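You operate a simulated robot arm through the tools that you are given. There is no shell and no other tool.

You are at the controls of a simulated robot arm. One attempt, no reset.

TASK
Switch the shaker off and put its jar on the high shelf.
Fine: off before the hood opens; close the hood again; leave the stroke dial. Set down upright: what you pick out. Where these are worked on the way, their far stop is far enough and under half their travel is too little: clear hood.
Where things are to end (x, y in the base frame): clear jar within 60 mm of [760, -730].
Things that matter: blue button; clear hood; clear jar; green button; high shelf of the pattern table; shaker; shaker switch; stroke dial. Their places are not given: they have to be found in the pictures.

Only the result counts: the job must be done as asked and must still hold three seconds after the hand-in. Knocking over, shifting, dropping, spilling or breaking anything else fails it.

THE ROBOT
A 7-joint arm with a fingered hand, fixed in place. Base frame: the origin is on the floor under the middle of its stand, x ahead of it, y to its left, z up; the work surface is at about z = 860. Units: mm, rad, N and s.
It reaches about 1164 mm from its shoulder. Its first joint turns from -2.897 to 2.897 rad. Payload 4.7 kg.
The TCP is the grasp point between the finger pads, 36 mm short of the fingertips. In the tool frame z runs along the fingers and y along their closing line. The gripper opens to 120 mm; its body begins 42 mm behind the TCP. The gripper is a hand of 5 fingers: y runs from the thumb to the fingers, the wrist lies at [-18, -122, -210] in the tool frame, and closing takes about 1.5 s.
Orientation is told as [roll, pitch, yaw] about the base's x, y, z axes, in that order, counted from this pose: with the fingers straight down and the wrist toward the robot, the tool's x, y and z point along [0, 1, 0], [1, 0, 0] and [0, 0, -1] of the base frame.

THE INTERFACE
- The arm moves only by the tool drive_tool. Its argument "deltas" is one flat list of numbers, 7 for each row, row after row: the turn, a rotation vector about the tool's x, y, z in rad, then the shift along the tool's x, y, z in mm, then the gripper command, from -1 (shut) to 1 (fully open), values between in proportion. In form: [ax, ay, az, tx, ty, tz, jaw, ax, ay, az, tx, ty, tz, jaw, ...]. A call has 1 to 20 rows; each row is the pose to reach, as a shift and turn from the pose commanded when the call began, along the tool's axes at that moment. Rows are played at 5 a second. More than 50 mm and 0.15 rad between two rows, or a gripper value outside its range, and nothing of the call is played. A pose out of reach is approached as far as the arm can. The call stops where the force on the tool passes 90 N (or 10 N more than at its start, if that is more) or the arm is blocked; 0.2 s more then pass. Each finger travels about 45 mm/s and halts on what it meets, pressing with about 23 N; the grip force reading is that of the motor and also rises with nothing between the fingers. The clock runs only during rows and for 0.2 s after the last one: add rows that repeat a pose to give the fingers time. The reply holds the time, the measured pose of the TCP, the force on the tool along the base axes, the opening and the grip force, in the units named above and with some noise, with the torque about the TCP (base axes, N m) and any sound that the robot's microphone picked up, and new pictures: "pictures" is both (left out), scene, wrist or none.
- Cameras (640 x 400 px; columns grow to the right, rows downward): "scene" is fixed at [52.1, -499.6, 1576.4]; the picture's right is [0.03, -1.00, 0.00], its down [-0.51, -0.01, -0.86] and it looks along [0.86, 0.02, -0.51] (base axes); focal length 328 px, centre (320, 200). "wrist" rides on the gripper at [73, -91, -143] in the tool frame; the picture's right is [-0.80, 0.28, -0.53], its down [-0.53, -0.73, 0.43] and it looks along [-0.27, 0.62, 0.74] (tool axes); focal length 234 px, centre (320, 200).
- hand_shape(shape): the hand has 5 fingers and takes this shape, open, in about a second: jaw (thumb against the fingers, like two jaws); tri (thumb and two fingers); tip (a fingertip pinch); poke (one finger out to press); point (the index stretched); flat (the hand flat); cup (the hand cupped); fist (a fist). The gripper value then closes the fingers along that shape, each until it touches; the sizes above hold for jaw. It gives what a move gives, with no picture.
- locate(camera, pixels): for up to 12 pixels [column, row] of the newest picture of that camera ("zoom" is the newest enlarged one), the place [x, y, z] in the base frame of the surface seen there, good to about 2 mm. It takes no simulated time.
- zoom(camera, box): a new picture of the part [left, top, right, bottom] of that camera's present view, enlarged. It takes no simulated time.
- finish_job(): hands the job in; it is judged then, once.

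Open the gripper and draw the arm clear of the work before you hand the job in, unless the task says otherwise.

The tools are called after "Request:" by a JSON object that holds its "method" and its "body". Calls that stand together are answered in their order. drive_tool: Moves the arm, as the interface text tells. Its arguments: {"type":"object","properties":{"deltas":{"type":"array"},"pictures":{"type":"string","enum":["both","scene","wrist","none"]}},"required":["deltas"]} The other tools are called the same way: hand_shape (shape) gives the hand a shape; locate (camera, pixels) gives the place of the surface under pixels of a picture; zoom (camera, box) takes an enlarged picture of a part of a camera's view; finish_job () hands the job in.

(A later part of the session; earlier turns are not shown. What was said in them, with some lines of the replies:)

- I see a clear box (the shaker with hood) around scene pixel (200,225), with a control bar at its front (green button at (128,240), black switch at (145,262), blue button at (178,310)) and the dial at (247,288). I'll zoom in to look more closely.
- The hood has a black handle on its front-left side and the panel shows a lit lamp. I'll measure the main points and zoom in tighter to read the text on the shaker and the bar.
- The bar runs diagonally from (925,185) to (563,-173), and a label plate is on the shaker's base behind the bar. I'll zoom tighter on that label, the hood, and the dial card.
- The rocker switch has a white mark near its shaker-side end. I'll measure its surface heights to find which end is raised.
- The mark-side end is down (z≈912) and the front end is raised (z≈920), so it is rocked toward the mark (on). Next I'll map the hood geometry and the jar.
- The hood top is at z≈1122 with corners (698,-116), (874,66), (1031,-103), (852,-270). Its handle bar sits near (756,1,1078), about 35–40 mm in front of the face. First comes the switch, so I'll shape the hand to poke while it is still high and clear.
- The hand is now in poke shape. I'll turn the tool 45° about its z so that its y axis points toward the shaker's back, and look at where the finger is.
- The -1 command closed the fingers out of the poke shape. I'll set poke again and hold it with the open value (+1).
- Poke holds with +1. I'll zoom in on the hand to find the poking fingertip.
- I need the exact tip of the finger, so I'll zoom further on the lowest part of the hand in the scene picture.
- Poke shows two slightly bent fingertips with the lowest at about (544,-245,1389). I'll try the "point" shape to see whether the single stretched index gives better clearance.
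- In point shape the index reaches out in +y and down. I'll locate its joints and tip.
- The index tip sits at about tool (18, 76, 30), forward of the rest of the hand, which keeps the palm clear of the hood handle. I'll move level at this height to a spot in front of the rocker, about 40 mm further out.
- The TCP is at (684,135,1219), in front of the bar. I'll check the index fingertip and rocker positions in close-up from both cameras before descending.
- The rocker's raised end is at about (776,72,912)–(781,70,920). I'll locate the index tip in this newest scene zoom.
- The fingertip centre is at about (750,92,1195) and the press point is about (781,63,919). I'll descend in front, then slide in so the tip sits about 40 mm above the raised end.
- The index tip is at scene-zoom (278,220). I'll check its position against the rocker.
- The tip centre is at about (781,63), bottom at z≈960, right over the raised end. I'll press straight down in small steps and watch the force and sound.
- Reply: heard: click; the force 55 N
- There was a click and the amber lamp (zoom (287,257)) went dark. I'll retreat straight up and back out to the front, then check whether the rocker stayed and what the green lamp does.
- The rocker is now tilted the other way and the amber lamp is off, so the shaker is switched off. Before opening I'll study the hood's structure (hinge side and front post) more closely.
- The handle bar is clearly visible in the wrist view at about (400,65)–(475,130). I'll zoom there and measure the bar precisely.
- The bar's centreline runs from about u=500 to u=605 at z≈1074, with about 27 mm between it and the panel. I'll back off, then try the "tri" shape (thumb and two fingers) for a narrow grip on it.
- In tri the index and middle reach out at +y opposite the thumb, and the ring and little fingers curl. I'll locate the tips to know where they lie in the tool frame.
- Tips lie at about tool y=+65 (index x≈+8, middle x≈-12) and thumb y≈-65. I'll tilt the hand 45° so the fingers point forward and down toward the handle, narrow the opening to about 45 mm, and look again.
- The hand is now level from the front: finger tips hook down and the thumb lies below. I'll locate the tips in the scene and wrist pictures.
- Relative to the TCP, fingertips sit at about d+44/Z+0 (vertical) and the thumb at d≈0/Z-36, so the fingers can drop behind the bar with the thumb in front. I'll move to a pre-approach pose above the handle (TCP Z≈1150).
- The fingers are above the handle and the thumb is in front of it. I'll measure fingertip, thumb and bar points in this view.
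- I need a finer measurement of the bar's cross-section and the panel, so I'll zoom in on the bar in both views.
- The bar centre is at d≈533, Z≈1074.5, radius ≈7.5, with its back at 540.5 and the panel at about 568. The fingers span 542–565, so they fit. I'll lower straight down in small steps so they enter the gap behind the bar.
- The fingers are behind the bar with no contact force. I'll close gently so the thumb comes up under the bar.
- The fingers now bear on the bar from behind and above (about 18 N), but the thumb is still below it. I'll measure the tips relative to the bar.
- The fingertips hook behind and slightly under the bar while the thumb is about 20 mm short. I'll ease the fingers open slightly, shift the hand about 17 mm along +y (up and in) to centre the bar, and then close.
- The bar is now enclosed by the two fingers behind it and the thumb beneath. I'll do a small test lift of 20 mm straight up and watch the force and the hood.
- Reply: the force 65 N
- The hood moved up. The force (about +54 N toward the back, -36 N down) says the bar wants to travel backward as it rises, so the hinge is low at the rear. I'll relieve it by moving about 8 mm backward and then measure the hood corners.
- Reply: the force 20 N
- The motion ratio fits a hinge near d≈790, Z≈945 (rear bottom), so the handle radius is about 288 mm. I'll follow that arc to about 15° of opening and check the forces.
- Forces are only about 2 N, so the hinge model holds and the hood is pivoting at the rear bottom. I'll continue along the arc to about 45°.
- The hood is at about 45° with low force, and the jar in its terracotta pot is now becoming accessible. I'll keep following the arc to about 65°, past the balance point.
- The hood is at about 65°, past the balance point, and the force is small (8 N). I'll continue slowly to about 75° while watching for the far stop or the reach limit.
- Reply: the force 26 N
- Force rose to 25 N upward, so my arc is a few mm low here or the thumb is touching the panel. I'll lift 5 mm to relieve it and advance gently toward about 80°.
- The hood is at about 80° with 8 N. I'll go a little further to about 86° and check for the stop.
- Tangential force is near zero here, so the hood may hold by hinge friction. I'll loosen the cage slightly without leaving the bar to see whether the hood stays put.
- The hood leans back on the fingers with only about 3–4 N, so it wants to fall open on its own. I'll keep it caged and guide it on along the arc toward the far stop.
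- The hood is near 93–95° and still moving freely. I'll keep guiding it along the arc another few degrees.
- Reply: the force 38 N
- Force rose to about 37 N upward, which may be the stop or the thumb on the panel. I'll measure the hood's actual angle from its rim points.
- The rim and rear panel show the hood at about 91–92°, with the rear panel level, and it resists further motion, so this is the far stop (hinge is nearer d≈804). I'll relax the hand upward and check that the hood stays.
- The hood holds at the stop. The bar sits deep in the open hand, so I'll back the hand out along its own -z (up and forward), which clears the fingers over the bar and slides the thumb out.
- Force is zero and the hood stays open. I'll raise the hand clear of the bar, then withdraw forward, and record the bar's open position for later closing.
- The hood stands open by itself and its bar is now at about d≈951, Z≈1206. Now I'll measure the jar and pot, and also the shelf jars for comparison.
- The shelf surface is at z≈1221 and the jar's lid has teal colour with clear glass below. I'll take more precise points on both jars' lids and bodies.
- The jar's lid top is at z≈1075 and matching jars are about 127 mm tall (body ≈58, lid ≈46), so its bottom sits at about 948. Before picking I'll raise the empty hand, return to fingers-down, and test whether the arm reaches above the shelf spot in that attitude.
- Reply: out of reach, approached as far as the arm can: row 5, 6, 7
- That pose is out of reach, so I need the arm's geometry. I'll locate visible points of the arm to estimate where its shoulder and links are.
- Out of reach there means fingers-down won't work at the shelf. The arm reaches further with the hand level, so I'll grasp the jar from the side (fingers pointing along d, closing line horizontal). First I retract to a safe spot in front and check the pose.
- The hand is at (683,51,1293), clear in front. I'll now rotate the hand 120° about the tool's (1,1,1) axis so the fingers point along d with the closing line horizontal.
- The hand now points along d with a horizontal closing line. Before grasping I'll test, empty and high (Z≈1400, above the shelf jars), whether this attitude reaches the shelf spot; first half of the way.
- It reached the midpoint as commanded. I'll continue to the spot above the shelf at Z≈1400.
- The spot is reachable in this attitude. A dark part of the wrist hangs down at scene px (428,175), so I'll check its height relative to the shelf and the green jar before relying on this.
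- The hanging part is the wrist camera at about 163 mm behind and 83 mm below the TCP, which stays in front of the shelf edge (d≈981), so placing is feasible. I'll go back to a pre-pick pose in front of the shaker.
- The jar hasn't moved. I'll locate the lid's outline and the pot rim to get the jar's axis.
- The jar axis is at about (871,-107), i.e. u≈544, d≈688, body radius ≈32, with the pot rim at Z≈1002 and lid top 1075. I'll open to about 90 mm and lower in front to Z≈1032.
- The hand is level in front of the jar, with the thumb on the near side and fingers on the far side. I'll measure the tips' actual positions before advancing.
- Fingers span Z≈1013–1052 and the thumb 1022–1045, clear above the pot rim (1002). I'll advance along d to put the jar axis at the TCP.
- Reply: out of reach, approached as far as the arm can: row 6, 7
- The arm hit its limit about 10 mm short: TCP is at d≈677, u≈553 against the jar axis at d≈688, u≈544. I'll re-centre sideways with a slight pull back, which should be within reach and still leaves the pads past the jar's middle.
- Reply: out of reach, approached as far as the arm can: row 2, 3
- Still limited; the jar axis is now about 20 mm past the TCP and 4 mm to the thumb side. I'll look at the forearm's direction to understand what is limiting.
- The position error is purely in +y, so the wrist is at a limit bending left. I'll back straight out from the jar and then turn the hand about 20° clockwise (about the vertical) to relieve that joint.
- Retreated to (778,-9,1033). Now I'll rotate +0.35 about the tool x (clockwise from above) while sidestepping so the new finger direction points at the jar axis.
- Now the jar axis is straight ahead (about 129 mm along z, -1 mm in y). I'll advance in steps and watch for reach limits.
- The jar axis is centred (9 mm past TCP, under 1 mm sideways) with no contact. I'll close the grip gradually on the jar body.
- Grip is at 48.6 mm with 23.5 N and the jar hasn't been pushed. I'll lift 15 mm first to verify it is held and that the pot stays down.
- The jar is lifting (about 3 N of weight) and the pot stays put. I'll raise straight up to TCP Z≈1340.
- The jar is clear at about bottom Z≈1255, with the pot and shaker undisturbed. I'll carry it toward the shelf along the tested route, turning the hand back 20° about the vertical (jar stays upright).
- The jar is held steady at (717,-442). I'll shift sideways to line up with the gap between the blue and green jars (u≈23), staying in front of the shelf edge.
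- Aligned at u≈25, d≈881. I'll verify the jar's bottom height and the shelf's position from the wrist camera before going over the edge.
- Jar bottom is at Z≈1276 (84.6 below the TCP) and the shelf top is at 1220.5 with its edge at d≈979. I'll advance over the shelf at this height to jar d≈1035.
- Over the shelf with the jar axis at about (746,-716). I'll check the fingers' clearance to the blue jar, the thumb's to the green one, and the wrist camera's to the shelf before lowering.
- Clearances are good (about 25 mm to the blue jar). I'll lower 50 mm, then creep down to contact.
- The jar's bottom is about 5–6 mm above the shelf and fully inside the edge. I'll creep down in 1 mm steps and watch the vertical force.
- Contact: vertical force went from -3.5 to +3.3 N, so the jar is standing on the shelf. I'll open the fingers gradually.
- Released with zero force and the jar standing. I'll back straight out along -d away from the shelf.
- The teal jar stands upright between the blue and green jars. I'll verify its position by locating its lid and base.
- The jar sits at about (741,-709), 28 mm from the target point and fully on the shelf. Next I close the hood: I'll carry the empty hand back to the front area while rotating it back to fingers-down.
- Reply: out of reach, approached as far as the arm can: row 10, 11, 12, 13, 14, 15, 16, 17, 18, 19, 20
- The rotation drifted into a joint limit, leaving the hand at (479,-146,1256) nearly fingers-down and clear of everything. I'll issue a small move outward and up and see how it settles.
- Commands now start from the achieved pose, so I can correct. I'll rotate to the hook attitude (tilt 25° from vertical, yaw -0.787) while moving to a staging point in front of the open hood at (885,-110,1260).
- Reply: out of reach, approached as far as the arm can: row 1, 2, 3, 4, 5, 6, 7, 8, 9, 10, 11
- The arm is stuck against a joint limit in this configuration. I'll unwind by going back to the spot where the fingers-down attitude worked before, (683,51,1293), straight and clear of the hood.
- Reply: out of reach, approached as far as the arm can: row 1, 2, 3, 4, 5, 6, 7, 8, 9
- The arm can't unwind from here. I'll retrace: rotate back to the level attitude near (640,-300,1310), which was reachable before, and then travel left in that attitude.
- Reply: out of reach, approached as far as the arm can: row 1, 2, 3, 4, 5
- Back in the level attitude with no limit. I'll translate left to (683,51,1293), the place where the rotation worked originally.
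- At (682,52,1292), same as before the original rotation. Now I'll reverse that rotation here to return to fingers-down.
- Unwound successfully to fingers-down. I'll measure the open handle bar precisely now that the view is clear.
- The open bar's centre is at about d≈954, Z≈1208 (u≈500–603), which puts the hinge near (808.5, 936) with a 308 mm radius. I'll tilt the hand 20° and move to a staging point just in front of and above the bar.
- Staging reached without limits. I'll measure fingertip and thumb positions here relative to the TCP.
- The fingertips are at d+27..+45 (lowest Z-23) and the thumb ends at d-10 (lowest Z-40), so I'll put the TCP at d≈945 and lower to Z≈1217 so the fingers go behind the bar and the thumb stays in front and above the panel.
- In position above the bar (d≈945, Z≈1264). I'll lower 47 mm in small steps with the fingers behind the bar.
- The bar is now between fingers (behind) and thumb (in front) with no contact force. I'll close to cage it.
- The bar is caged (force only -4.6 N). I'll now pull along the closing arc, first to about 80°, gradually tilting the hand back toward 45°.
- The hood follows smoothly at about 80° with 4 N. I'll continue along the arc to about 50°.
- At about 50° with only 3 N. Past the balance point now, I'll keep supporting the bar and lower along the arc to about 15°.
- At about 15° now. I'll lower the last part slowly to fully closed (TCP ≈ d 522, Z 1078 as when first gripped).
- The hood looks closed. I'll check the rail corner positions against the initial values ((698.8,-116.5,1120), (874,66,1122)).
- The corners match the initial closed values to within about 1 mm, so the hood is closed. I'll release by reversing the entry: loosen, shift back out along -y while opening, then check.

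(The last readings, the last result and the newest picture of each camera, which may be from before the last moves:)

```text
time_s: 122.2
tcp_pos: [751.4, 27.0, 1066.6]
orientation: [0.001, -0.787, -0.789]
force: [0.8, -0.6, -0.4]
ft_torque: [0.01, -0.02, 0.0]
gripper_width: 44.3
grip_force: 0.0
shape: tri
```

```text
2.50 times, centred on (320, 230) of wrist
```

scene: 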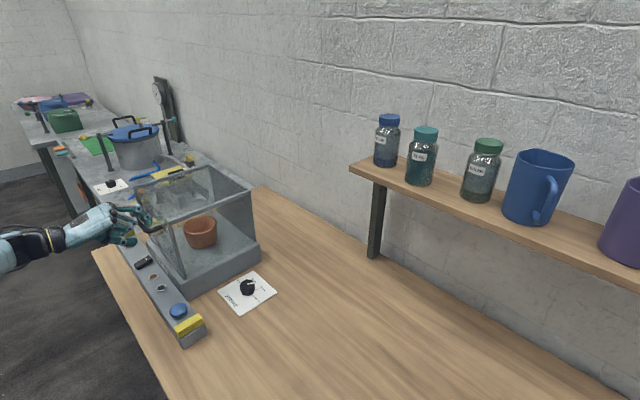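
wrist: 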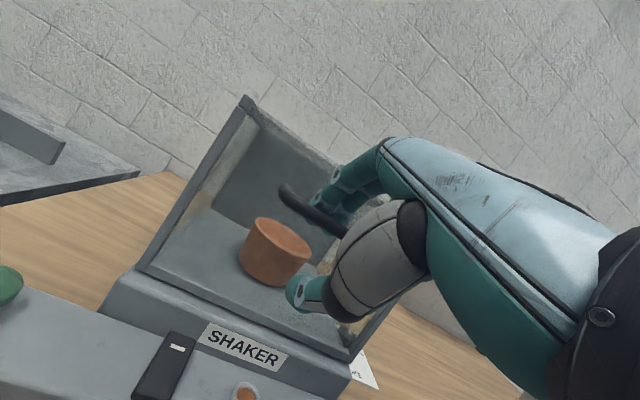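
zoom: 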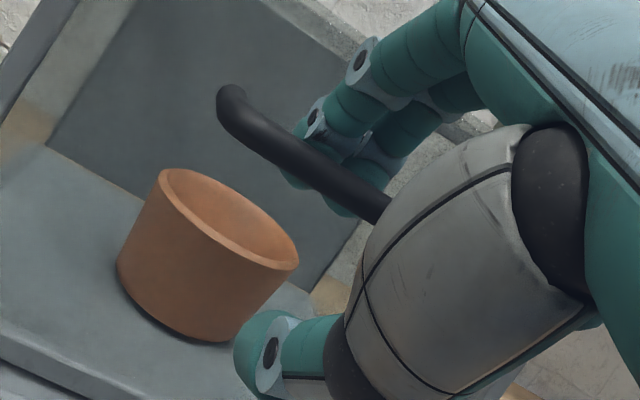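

Free of contact and in the same pose as my original entry. I'll rise straight up 90 mm, then withdraw forward away from the shaker.

Request:
{"method": "drive_tool", "body": {"deltas": [0, 0, 0, 0, 10, -10, -0.25, 0, 0, 0, 0, 22, -22, -0.25, 0, 0, 0, 0, 36, -36, -0.25, 0, 0, 0, 0, 50, -50, -0.25, 0, 0, 0, 0, 64, -64, -0.25, 0, 0, 0, 0, 50, -78, 0, 0, 0, 0, 0, 25, -103, 0.3, 0, 0, 0, 0, 0, -128, 0.6, 0, 0, 0, 0, -25, -153, 1, 0, 0, 0, 0, -50, -178, 1, 0, 0, 0, 0, -75, -203, 1, 0, 0, 0, 0, -75, -203, 1], "pictures": "both"}}

Request:
{"method": "zoom", "body": {"camera": "scene", "box": [90, 150, 290, 350]}}

Request:
{"method": "zoom", "body": {"camera": "scene", "box": [105, 220, 215, 350]}}

Request:
{"method": "zoom", "body": {"camera": "scene", "box": [340, 80, 640, 290]}}

```text
time_s: 124.8
tcp_pos: [610.2, 166.2, 1158.6]
orientation: [0.001, -0.788, -0.788]
force: [-1.8, 0.2, 0.2]
ft_torque: [0.01, 0.03, 0.02]
gripper_width: 119.6
grip_force: 0.1
shape: tri
```

scene: 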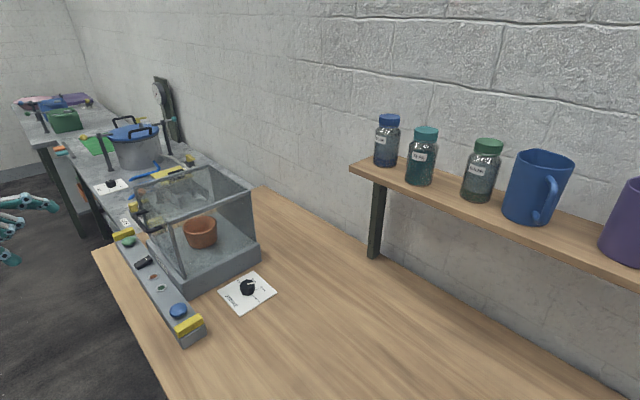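
wrist: 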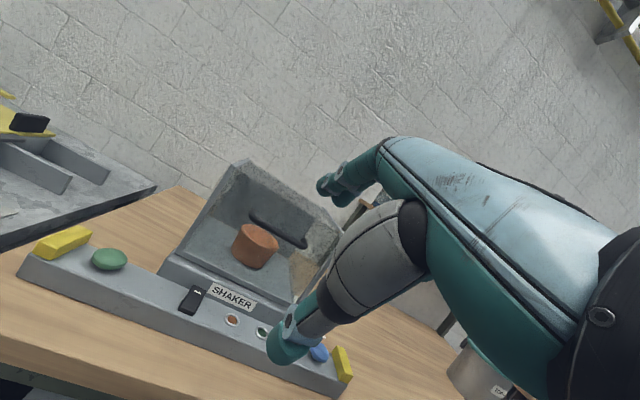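

```text
2.00 times, centred on (190, 250) of scene
```

zoom: 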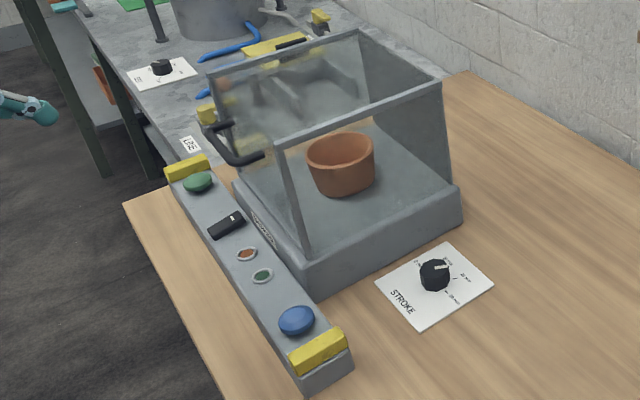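

```text
3.08 times, centred on (160, 285) of scene
```

zoom: 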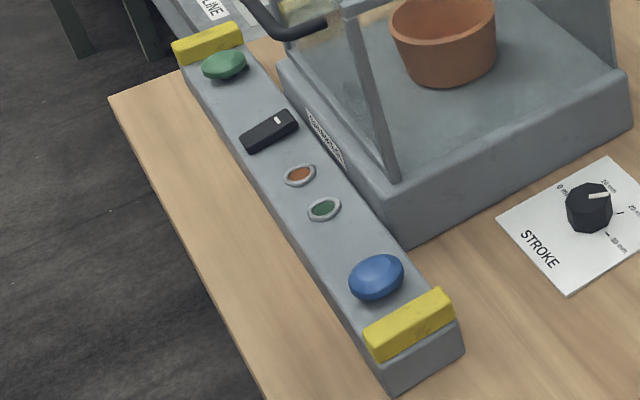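

```text
1.90 times, centred on (490, 185) of scene
```

zoom: 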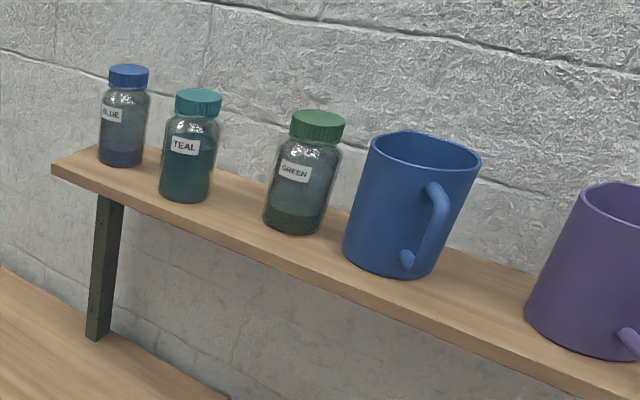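

Everything looks right: hood down, amber lamp out, rocker off, dial unchanged, pot in place and the teal jar upright on the shelf. I'll draw the arm further back and up, and verify the hood corner and jar one last time.

Request:
{"method": "drive_tool", "body": {"deltas": [0, 0, 0, 0, 15, -30, 1, 0, 0, 0, 0, 30, -60, 1, 0, 0, 0, 0, 45, -90, 1, 0, 0, 0, 0, 60, -120, 1, 0, 0, 0, 0, 60, -120, 1, 0, 0, 0, 0, 60, -120, 1], "pictures": "both"}}

Request:
{"method": "locate", "body": {"camera": "scene", "pixels": [[170, 224], [133, 188], [209, 167], [427, 133], [422, 180], [247, 287], [145, 262], [200, 225], [387, 120], [488, 145]]}}

Request:
{"method": "zoom", "body": {"camera": "scene", "box": [135, 245, 185, 285]}}

```text
time_s: 126.2
tcp_pos: [581.5, 197.2, 1284.9]
orientation: [0.003, -0.786, -0.789]
force: [0.0, 0.0, -0.7]
ft_torque: [0.01, 0.03, -0.02]
gripper_width: 120.0
grip_force: 0.0
shape: tri
```

scene: 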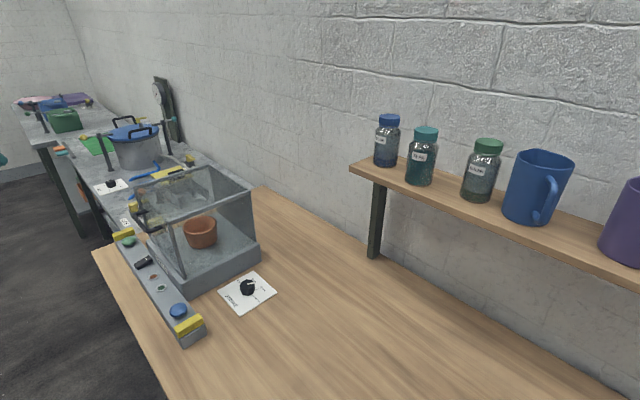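
wrist: 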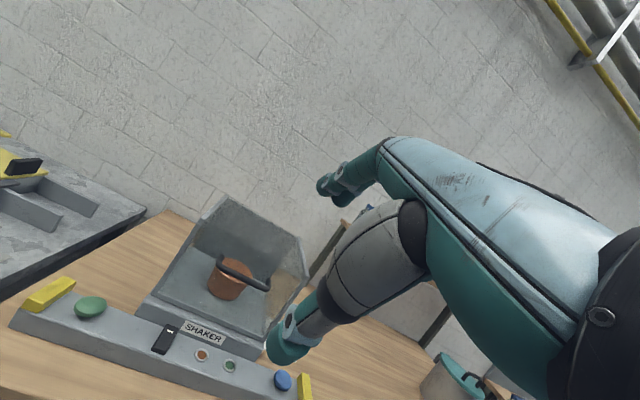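

```text
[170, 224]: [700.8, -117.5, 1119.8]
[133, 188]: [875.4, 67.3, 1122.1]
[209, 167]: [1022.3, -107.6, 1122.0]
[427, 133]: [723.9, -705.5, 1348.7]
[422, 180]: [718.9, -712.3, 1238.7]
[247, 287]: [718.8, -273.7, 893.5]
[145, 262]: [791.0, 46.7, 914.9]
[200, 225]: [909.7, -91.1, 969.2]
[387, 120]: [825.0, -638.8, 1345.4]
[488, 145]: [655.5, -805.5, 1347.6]
```

```text
10.00 times, centred on (160, 265) of scene
```

zoom: 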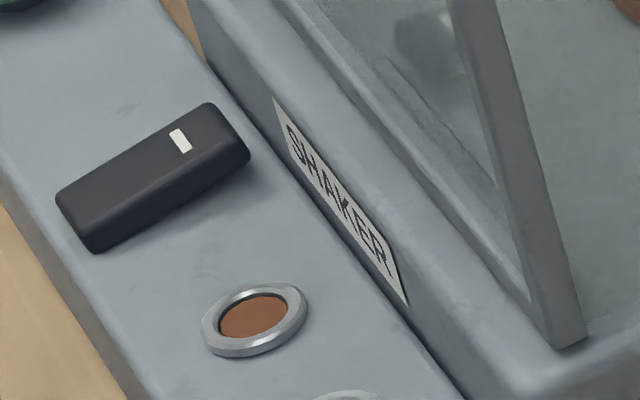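

The switch is rocked to off with the amber lamp dark. The hood corners match the closed position, and the dial, buttons and pot look unchanged. The jar stands upright on the high shelf at about (741,-709), roughly 28 mm from the target. The hand is open and clear of the work, so I'm handing the job in.

Request:
{"method": "finish_job", "body": {}}

```text
The job is handed in.
```

The shaker is off and its jar is on the high shelf. I've handed the job in, but no verdict came back.

- **Shaker:** I pressed the rocker switch before touching the hood. It clicked, the amber lamp went dark, and the rocker was still in the off position at the end.
- **Hood:** I opened it to its far stop, about 91°. After taking the jar out I closed it again, and its corners measured within about 2 mm of where they started.
- **Jar:** It stands upright between the blue and green jars at about (741, -709). That is roughly 28 mm from the target, inside the 60 mm limit.
- **Left alone:** I didn't use the stroke dial or the blue and green buttons, and they look unchanged in the final pictures. The terracotta pot the jar sat in is still on the shaker.

While bringing the arm back to close the hood, it ran into joint limits and went off its planned path for several moves. Force readings stayed near zero throughout, and nothing looks moved. At hand-in the hand was open and clear of the work.
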